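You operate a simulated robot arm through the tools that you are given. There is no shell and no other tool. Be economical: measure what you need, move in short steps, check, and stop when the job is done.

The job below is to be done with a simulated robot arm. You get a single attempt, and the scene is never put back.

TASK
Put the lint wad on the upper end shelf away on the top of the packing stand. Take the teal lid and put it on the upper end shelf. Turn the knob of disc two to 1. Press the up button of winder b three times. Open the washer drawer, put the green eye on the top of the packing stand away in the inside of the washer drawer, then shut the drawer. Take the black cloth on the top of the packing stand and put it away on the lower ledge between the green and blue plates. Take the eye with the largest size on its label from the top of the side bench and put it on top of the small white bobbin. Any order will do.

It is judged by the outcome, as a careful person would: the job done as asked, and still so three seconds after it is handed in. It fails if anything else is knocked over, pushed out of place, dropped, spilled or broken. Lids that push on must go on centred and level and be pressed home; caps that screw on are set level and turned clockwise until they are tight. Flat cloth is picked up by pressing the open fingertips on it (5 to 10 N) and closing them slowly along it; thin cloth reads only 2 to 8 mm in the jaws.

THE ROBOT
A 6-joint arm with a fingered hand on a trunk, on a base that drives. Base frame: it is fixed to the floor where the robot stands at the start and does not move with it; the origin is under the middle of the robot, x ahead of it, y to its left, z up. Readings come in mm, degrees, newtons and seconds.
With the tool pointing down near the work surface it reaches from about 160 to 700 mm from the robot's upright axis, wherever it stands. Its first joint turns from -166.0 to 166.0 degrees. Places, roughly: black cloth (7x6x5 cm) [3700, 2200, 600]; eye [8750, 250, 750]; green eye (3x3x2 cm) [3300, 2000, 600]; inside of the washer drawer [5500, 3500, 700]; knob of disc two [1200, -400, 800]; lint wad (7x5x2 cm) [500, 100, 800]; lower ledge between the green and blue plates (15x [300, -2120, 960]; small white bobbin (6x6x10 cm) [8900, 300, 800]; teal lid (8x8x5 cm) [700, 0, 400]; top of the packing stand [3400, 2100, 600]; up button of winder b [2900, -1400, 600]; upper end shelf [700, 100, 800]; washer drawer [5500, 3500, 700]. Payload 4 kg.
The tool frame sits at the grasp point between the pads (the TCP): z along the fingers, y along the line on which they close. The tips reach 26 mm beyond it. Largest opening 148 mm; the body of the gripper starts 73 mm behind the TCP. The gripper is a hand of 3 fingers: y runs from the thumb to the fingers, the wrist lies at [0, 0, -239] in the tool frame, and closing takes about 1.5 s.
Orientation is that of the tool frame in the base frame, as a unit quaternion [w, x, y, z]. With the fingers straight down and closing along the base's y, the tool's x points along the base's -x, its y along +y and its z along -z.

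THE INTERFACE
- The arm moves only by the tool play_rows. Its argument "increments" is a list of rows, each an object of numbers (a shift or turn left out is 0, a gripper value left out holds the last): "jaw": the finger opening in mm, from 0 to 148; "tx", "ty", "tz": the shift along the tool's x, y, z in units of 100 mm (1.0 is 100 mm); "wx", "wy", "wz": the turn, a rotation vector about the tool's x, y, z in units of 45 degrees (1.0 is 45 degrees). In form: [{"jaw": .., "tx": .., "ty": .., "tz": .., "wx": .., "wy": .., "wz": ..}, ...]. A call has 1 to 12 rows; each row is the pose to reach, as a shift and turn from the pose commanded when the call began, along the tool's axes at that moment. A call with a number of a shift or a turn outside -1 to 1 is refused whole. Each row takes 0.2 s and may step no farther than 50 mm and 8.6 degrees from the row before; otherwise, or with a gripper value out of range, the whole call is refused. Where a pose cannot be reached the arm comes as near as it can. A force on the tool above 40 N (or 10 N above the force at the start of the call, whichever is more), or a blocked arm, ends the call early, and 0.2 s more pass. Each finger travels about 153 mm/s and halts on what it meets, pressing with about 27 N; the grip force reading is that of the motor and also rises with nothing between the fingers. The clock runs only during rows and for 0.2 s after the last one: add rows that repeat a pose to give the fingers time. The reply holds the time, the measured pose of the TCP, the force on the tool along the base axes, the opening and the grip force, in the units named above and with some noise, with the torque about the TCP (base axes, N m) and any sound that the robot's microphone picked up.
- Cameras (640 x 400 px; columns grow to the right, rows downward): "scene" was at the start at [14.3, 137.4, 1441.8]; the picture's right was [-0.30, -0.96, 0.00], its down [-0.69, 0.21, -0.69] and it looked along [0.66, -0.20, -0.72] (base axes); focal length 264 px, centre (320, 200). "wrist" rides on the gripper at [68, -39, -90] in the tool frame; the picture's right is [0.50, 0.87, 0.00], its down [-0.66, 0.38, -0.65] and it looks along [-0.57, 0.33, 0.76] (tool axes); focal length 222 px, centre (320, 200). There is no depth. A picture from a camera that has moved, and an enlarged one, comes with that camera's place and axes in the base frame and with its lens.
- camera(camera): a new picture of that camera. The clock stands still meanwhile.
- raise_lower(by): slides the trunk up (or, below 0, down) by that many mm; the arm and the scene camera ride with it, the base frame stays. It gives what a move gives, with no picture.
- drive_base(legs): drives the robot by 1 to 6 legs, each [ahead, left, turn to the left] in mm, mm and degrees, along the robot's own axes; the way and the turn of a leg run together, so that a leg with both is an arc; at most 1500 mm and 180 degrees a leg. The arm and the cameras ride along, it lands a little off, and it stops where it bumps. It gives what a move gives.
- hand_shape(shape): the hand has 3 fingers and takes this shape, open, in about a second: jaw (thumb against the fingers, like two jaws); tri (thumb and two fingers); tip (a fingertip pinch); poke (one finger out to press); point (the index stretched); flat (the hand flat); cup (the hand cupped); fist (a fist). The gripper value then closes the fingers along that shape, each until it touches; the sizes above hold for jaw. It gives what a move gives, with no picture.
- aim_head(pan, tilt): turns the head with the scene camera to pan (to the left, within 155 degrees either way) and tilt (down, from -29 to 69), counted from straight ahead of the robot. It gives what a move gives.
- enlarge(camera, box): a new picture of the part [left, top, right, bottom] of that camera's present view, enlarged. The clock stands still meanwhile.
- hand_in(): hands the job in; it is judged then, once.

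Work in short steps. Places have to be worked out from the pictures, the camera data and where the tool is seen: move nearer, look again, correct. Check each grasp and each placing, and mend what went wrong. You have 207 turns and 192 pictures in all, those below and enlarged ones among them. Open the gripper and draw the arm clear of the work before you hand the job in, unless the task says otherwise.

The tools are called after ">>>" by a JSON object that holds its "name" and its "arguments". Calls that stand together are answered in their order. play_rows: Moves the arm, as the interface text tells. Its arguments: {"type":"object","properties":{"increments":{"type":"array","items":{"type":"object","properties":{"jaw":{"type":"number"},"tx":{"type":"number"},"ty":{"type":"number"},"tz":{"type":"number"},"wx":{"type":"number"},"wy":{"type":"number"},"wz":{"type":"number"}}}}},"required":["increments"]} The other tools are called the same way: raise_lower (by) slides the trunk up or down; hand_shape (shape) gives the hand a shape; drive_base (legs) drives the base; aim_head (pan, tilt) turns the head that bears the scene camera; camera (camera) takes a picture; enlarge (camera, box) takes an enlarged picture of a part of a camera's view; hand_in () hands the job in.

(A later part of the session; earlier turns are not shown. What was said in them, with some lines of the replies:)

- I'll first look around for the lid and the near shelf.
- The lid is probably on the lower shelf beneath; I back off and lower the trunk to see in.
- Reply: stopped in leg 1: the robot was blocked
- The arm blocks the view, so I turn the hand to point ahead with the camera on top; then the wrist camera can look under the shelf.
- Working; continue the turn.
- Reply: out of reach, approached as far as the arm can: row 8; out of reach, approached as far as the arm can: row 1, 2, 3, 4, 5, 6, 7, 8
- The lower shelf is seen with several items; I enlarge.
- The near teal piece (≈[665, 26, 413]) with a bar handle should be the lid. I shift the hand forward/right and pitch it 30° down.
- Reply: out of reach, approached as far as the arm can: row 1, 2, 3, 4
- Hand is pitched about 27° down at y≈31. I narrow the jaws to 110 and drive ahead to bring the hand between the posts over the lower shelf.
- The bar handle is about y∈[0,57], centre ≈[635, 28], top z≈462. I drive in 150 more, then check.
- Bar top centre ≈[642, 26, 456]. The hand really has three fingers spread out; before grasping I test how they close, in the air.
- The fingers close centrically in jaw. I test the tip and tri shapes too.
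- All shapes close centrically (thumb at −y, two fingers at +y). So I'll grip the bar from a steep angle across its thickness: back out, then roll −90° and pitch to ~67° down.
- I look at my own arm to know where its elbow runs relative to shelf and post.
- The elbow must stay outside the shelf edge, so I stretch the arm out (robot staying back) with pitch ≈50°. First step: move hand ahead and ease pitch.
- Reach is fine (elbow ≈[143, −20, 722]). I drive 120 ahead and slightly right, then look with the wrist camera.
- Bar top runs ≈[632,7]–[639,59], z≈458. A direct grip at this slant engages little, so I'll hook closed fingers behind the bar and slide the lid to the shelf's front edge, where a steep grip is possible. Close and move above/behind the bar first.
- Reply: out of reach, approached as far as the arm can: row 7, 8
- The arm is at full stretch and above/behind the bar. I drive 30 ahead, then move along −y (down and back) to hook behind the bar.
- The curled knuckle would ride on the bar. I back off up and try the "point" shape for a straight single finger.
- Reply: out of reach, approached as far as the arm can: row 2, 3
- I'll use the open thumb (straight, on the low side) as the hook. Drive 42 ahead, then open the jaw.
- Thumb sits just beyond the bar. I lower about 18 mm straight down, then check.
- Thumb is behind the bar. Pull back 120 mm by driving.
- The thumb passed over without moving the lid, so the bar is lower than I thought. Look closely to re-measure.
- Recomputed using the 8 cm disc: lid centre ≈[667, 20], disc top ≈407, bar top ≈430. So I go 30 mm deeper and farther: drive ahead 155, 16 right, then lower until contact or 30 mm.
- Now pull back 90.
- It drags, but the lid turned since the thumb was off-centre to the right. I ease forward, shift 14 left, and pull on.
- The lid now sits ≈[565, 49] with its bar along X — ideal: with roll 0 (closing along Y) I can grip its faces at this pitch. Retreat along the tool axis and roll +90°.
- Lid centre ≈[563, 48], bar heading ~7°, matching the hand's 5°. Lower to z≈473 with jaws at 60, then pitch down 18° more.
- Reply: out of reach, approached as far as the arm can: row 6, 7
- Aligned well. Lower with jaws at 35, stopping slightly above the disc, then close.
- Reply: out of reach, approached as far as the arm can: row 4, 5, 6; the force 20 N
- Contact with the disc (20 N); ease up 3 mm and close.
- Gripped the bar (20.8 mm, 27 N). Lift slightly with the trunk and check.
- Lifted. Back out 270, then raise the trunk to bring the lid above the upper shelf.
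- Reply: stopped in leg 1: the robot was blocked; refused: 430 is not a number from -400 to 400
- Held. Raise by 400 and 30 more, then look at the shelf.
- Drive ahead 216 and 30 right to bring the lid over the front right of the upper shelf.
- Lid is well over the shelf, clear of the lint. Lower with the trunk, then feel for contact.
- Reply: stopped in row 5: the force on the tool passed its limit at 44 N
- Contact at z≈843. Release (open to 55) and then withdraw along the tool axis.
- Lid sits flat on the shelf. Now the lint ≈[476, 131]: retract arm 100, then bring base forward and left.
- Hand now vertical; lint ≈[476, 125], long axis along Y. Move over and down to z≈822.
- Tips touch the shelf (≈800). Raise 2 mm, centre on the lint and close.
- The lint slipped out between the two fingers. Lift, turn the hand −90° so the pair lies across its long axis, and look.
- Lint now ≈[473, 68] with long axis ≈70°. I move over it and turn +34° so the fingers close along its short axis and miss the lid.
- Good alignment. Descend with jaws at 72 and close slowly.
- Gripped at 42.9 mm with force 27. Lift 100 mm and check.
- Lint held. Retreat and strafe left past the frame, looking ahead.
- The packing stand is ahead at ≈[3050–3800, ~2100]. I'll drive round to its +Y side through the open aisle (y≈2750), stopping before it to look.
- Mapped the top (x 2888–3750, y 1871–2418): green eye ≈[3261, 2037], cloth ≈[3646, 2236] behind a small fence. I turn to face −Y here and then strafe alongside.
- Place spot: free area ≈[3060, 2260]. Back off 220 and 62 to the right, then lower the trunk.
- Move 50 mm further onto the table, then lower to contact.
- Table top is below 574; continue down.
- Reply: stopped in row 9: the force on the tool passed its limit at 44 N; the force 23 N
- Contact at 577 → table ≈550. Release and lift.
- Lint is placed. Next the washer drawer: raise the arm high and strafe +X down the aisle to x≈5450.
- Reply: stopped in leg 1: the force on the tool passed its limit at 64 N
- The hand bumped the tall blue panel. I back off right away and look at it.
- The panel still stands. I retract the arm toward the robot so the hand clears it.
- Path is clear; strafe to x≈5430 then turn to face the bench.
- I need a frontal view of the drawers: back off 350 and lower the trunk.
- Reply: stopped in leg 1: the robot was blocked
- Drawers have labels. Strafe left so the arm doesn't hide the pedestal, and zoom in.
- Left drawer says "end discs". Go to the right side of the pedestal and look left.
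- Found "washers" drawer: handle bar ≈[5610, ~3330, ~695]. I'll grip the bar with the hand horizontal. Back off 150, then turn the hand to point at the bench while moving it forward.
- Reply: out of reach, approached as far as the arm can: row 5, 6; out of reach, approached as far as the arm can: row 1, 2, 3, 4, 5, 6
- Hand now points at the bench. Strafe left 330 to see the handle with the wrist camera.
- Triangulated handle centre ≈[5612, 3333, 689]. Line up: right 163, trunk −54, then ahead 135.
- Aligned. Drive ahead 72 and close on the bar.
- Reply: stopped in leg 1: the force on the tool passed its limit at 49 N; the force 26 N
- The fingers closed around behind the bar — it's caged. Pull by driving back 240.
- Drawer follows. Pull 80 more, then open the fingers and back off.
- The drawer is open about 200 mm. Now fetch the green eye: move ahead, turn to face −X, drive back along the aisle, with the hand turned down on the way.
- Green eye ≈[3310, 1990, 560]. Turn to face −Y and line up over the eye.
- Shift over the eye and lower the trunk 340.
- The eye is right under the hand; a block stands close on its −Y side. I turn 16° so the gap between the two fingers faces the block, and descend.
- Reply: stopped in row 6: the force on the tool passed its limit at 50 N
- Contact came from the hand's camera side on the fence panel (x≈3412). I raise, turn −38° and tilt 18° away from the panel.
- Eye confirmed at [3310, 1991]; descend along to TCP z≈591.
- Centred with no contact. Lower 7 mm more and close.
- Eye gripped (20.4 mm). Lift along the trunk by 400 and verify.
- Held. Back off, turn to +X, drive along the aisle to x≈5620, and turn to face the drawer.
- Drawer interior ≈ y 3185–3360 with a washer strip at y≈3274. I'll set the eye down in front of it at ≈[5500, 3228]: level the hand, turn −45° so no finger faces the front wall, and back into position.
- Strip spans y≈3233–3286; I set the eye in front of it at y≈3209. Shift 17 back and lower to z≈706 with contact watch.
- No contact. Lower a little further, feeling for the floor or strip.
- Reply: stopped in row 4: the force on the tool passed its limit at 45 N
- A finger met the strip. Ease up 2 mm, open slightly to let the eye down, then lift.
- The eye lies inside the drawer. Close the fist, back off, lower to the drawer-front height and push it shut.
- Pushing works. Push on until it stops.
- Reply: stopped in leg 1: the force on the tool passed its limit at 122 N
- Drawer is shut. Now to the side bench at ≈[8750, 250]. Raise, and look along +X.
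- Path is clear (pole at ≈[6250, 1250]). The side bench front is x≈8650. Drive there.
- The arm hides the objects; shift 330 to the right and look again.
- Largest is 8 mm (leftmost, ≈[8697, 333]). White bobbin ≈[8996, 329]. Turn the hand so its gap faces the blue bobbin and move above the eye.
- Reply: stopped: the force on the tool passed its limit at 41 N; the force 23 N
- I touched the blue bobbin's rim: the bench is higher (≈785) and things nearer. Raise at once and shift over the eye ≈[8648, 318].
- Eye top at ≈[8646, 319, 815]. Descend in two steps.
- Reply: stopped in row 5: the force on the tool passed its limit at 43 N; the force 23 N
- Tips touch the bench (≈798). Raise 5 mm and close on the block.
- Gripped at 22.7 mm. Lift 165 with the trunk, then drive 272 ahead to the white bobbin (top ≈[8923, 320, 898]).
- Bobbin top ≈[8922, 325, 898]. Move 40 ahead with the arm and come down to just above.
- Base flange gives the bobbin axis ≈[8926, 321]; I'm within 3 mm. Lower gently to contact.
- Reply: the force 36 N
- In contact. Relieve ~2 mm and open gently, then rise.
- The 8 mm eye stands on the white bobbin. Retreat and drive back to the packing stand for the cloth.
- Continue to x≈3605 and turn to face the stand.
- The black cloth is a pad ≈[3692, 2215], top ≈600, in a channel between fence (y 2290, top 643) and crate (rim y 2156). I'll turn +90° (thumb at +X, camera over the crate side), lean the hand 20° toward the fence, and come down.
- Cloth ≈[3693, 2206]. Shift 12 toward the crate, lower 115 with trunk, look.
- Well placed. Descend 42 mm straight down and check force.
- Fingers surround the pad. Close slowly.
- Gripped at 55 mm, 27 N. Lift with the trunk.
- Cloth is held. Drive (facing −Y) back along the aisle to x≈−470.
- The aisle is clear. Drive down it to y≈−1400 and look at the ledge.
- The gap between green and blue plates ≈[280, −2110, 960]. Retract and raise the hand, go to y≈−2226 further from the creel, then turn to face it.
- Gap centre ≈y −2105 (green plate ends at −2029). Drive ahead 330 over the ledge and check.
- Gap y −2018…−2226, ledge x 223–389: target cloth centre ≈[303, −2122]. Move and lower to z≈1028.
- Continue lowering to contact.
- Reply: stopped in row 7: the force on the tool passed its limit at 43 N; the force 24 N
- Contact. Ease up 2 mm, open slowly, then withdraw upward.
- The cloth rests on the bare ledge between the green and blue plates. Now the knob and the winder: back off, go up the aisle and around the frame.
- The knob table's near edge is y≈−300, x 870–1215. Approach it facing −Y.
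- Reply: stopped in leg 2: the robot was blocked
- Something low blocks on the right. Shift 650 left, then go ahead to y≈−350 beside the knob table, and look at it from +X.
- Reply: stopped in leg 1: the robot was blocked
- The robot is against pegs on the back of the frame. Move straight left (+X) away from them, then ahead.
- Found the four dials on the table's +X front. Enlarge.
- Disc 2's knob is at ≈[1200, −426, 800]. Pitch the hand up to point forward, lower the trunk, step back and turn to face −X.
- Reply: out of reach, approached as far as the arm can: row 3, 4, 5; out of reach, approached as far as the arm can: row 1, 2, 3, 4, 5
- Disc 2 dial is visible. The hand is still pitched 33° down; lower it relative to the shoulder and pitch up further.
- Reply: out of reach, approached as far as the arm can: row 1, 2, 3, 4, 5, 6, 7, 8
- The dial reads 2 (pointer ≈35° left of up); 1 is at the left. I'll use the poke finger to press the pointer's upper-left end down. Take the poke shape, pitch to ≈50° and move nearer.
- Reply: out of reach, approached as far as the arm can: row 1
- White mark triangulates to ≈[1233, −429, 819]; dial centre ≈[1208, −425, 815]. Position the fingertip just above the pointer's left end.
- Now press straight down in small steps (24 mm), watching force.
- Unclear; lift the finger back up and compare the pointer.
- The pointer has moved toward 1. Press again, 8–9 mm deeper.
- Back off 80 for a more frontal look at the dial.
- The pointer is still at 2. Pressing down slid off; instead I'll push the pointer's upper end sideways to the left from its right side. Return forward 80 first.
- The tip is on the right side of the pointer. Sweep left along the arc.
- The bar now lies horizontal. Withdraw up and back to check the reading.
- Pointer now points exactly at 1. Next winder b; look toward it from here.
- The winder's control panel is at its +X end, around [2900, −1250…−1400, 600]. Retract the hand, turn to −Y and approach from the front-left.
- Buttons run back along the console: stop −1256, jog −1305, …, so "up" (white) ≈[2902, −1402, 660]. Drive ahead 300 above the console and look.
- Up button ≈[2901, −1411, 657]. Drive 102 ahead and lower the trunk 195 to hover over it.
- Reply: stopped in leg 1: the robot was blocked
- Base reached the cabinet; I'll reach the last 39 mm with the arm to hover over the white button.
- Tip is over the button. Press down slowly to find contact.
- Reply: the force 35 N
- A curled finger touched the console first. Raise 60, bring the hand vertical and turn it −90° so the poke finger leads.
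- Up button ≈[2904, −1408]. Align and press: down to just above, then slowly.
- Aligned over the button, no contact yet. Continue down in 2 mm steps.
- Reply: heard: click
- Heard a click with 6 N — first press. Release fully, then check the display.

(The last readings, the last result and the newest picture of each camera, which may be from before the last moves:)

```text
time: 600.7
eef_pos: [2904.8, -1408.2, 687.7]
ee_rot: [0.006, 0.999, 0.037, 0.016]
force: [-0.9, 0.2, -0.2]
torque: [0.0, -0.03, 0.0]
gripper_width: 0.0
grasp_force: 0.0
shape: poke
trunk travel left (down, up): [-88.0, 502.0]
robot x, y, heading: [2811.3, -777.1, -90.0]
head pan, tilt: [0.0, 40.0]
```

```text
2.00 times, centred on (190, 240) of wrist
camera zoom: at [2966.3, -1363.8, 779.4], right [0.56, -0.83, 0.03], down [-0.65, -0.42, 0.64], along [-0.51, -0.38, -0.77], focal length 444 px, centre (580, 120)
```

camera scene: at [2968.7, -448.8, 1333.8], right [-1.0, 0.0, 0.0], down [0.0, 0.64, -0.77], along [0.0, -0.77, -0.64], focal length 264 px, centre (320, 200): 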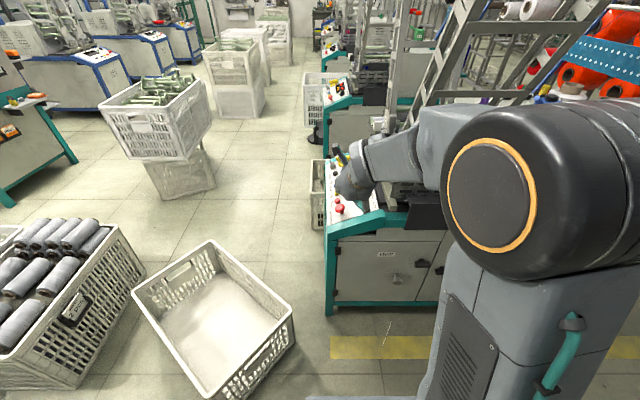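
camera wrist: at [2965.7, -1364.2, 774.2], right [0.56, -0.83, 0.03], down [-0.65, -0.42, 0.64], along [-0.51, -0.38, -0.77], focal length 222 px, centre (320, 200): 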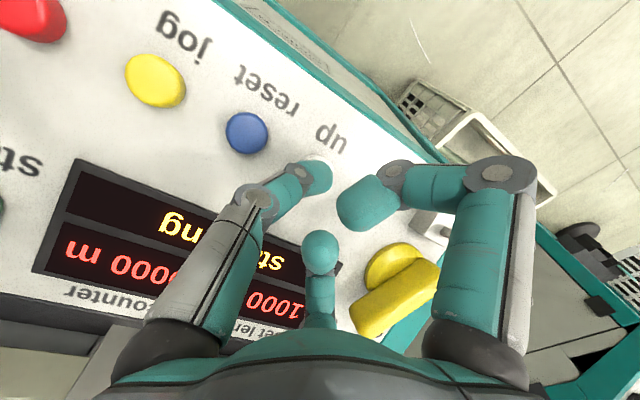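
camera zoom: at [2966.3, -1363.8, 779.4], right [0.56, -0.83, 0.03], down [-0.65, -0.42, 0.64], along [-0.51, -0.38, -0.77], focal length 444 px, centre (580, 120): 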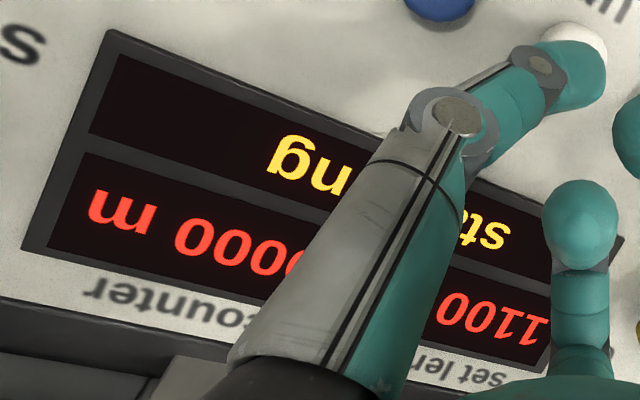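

Set length went 1000 → 1100: one press counted. Press again, with release in the same call.

>>> {"name": "play_rows", "arguments": {"increments": [{"tz": 0.05}, {"tz": 0.09}, {"tz": 0.11}, {"tz": 0.13}, {"tz": 0.13}, {"tz": 0.07}, {"tz": 0.0}, {"tz": 0.0}]}}

>>> {"name": "enlarge", "arguments": {"camera": "wrist", "box": [30, 140, 350, 340]}}

```text
time: 602.5
eef_pos: [2903.2, -1408.4, 688.7]
ee_rot: [0.006, 0.999, 0.037, 0.017]
force: [-0.5, 0.3, -0.5]
torque: [0.0, -0.01, 0.03]
gripper_width: 0.0
grasp_force: 0.1
shape: poke
trunk travel left (down, up): [-88.0, 502.0]
robot x, y, heading: [2816.4, -776.2, -90.2]
head pan, tilt: [0.0, 40.0]
heard: click
```

```text
2.00 times, centred on (190, 240) of wrist
camera zoom: at [2966.0, -1364.4, 779.7], right [0.56, -0.83, 0.03], down [-0.65, -0.42, 0.64], along [-0.51, -0.38, -0.77], focal length 444 px, centre (580, 120)
```

zoom: 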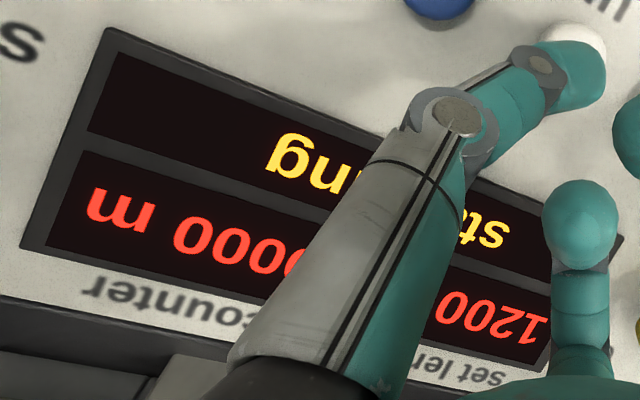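

1200 now. Third press.

>>> {"name": "play_rows", "arguments": {"increments": [{"tz": 0.05}, {"tz": 0.09}, {"tz": 0.11}, {"tz": 0.13}, {"tz": 0.13}, {"tz": 0.07}, {"tz": 0.0}, {"tz": -0.3}, {"tz": -0.6}]}}

>>> {"name": "camera", "arguments": {"camera": "wrist"}}

```text
time: 604.5
eef_pos: [2902.7, -1406.4, 748.4]
ee_rot: [0.005, 0.999, 0.038, 0.017]
force: [0.1, 0.2, -0.3]
torque: [0.03, 0.0, 0.0]
gripper_width: 0.0
grasp_force: 0.0
shape: poke
trunk travel left (down, up): [-88.0, 502.0]
robot x, y, heading: [2816.5, -778.0, -89.8]
head pan, tilt: [0.0, 40.0]
heard: click
```

```text
15 pictures are left
camera wrist: at [2963.8, -1362.7, 839.9], right [0.56, -0.83, 0.03], down [-0.65, -0.42, 0.64], along [-0.51, -0.38, -0.77], focal length 222 px, centre (320, 200)
```

wrist: 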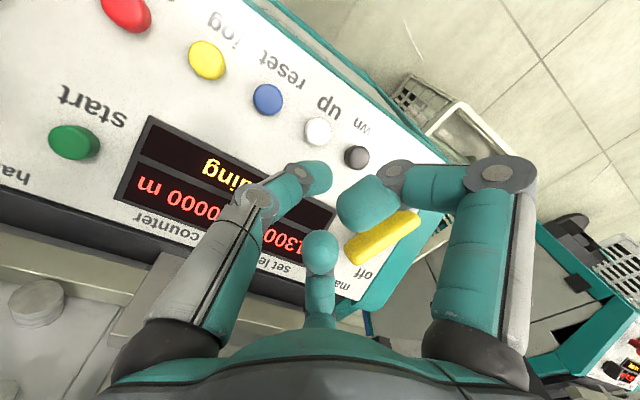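

1300 — three presses. Raise and back away, then check the packing stand (fence, panel) from afar.

>>> {"name": "raise_lower", "arguments": {"by": 250}}

>>> {"name": "drive_base", "arguments": {"legs": [[-250, 0, 0]]}}

>>> {"name": "hand_shape", "arguments": {"shape": "jaw"}}

>>> {"name": "aim_head", "arguments": {"pan": 155, "tilt": 15}}

>>> {"name": "camera", "arguments": {"camera": "scene"}}

```text
time: 607.1
eef_pos: [2902.0, -1406.6, 999.2]
ee_rot: [0.006, 0.999, 0.037, 0.017]
force: [0.7, 0.4, 0.4]
torque: [0.01, 0.01, 0.04]
gripper_width: 0.0
grasp_force: 0.1
shape: poke
trunk travel left (down, up): [-338.0, 252.0]
robot x, y, heading: [2818.4, -775.8, -90.4]
head pan, tilt: [0.0, 40.0]
```

```text
time: 608.9
eef_pos: [2903.8, -1158.3, 998.6]
ee_rot: [0.006, 0.999, 0.039, 0.018]
force: [-0.4, 0.1, -0.3]
torque: [0.0, -0.03, 0.01]
gripper_width: 0.1
grasp_force: 0.0
shape: poke
trunk travel left (down, up): [-338.0, 252.0]
robot x, y, heading: [2817.9, -532.6, -89.8]
head pan, tilt: [0.0, 40.0]
```

```text
time: 609.8
eef_pos: [2904.6, -1159.1, 998.9]
ee_rot: [0.006, 0.999, 0.04, 0.017]
force: [0.7, -0.1, 0.1]
torque: [-0.03, 0.02, 0.01]
gripper_width: 147.8
grasp_force: 0.0
shape: jaw
trunk travel left (down, up): [-338.0, 252.0]
robot x, y, heading: [2817.2, -530.4, -89.9]
head pan, tilt: [0.0, 40.0]
```

```text
time: 612.2
eef_pos: [2903.3, -1158.9, 998.0]
ee_rot: [0.006, 0.999, 0.039, 0.017]
force: [-0.6, 0.3, -0.8]
torque: [0.01, 0.0, 0.0]
gripper_width: 148.0
grasp_force: 0.1
shape: jaw
trunk travel left (down, up): [-338.0, 252.0]
robot x, y, heading: [2820.1, -531.4, -89.9]
head pan, tilt: [154.7, 15.0]
```

```text
14 pictures are left
camera scene: at [3015.6, -385.9, 1428.3], right [0.9, -0.43, 0.0], down [-0.11, -0.23, -0.97], along [0.41, 0.87, -0.26], focal length 264 px, centre (320, 200)
```

scene: 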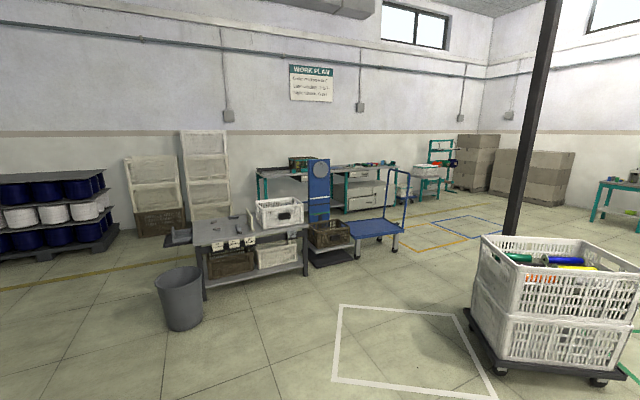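

>>> {"name": "enlarge", "arguments": {"camera": "scene", "box": [160, 150, 420, 300]}}

>>> {"name": "aim_head", "arguments": {"pan": 98, "tilt": 10}}

>>> {"name": "enlarge", "arguments": {"camera": "scene", "box": [240, 130, 400, 230]}}

```text
2.46 times, centred on (290, 225) of scene
camera zoom: at [3015.6, -385.9, 1428.3], right [0.9, -0.43, 0.0], down [-0.11, -0.23, -0.97], along [0.41, 0.87, -0.26], focal length 651 px, centre (394, 138)
```

zoom: 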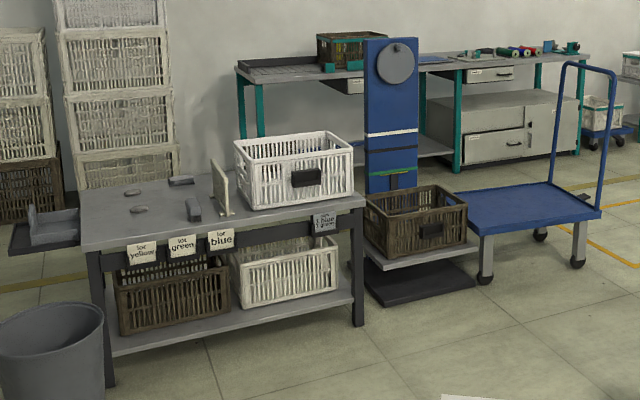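

```text
time: 613.4
eef_pos: [2903.9, -1158.4, 998.5]
ee_rot: [0.007, 0.999, 0.039, 0.016]
force: [-0.6, -0.5, -0.2]
torque: [0.04, -0.02, -0.01]
gripper_width: 147.7
grasp_force: 0.2
shape: jaw
trunk travel left (down, up): [-338.0, 252.0]
robot x, y, heading: [2813.3, -529.4, -89.9]
head pan, tilt: [98.0, 10.0]
```

```text
4.00 times, centred on (320, 180) of scene
camera zoom: at [3067.9, -457.2, 1436.4], right [0.14, -0.99, 0.0], down [-0.17, -0.02, -0.98], along [0.97, 0.14, -0.17], focal length 1058 px, centre (320, 280)
```

zoom: 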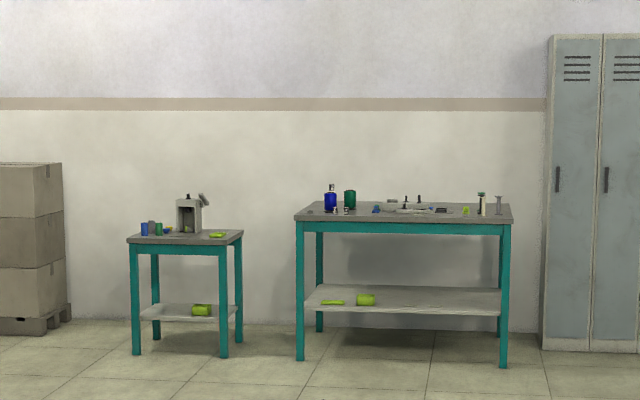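

Everything checks out: the stand and scale panel are in place, the eye sits on the bobbin, and the hand is open and clear. Handing in.

>>> {"name": "hand_in", "arguments": {}}

```text
The job is handed in.
```

I finished all seven tasks and handed the job in, though the hand bumped a few things on the way.

- **Lint wad:** it is on the top of the packing stand.
- **Teal lid:** it is flat on the upper end shelf. I slid it along the lower shelf first to get a grip.
- **Disc two:** the knob pointer is at 1.
- **Winder b:** I pressed up three times; the set length went from 1000 to 1300. I picked the machine by its position and did not see a "b" label on it.
- **Green eye:** it is in the washer drawer, and the drawer is shut.
- **Black cloth:** it is on the bare ledge between the green and blue plates.
- **Largest eye:** the 8 mm eye stands on the small white bobbin.

The bumps:

- **Tall blue panel:** it is by the cart, and the hand hit it. It looked upright and undisturbed in my last pictures.
- **Blue bobbin:** the hand touched its rim. It looked undisturbed in my last pictures.
- **Fence panel by the green eye:** the hand touched it. It looked undisturbed in my last pictures.
- **Winder console:** a finger pressed it once away from the buttons, and the display did not change.
- **Robot base:** it also bumped low obstacles a few times. I did not check those spots afterwards.
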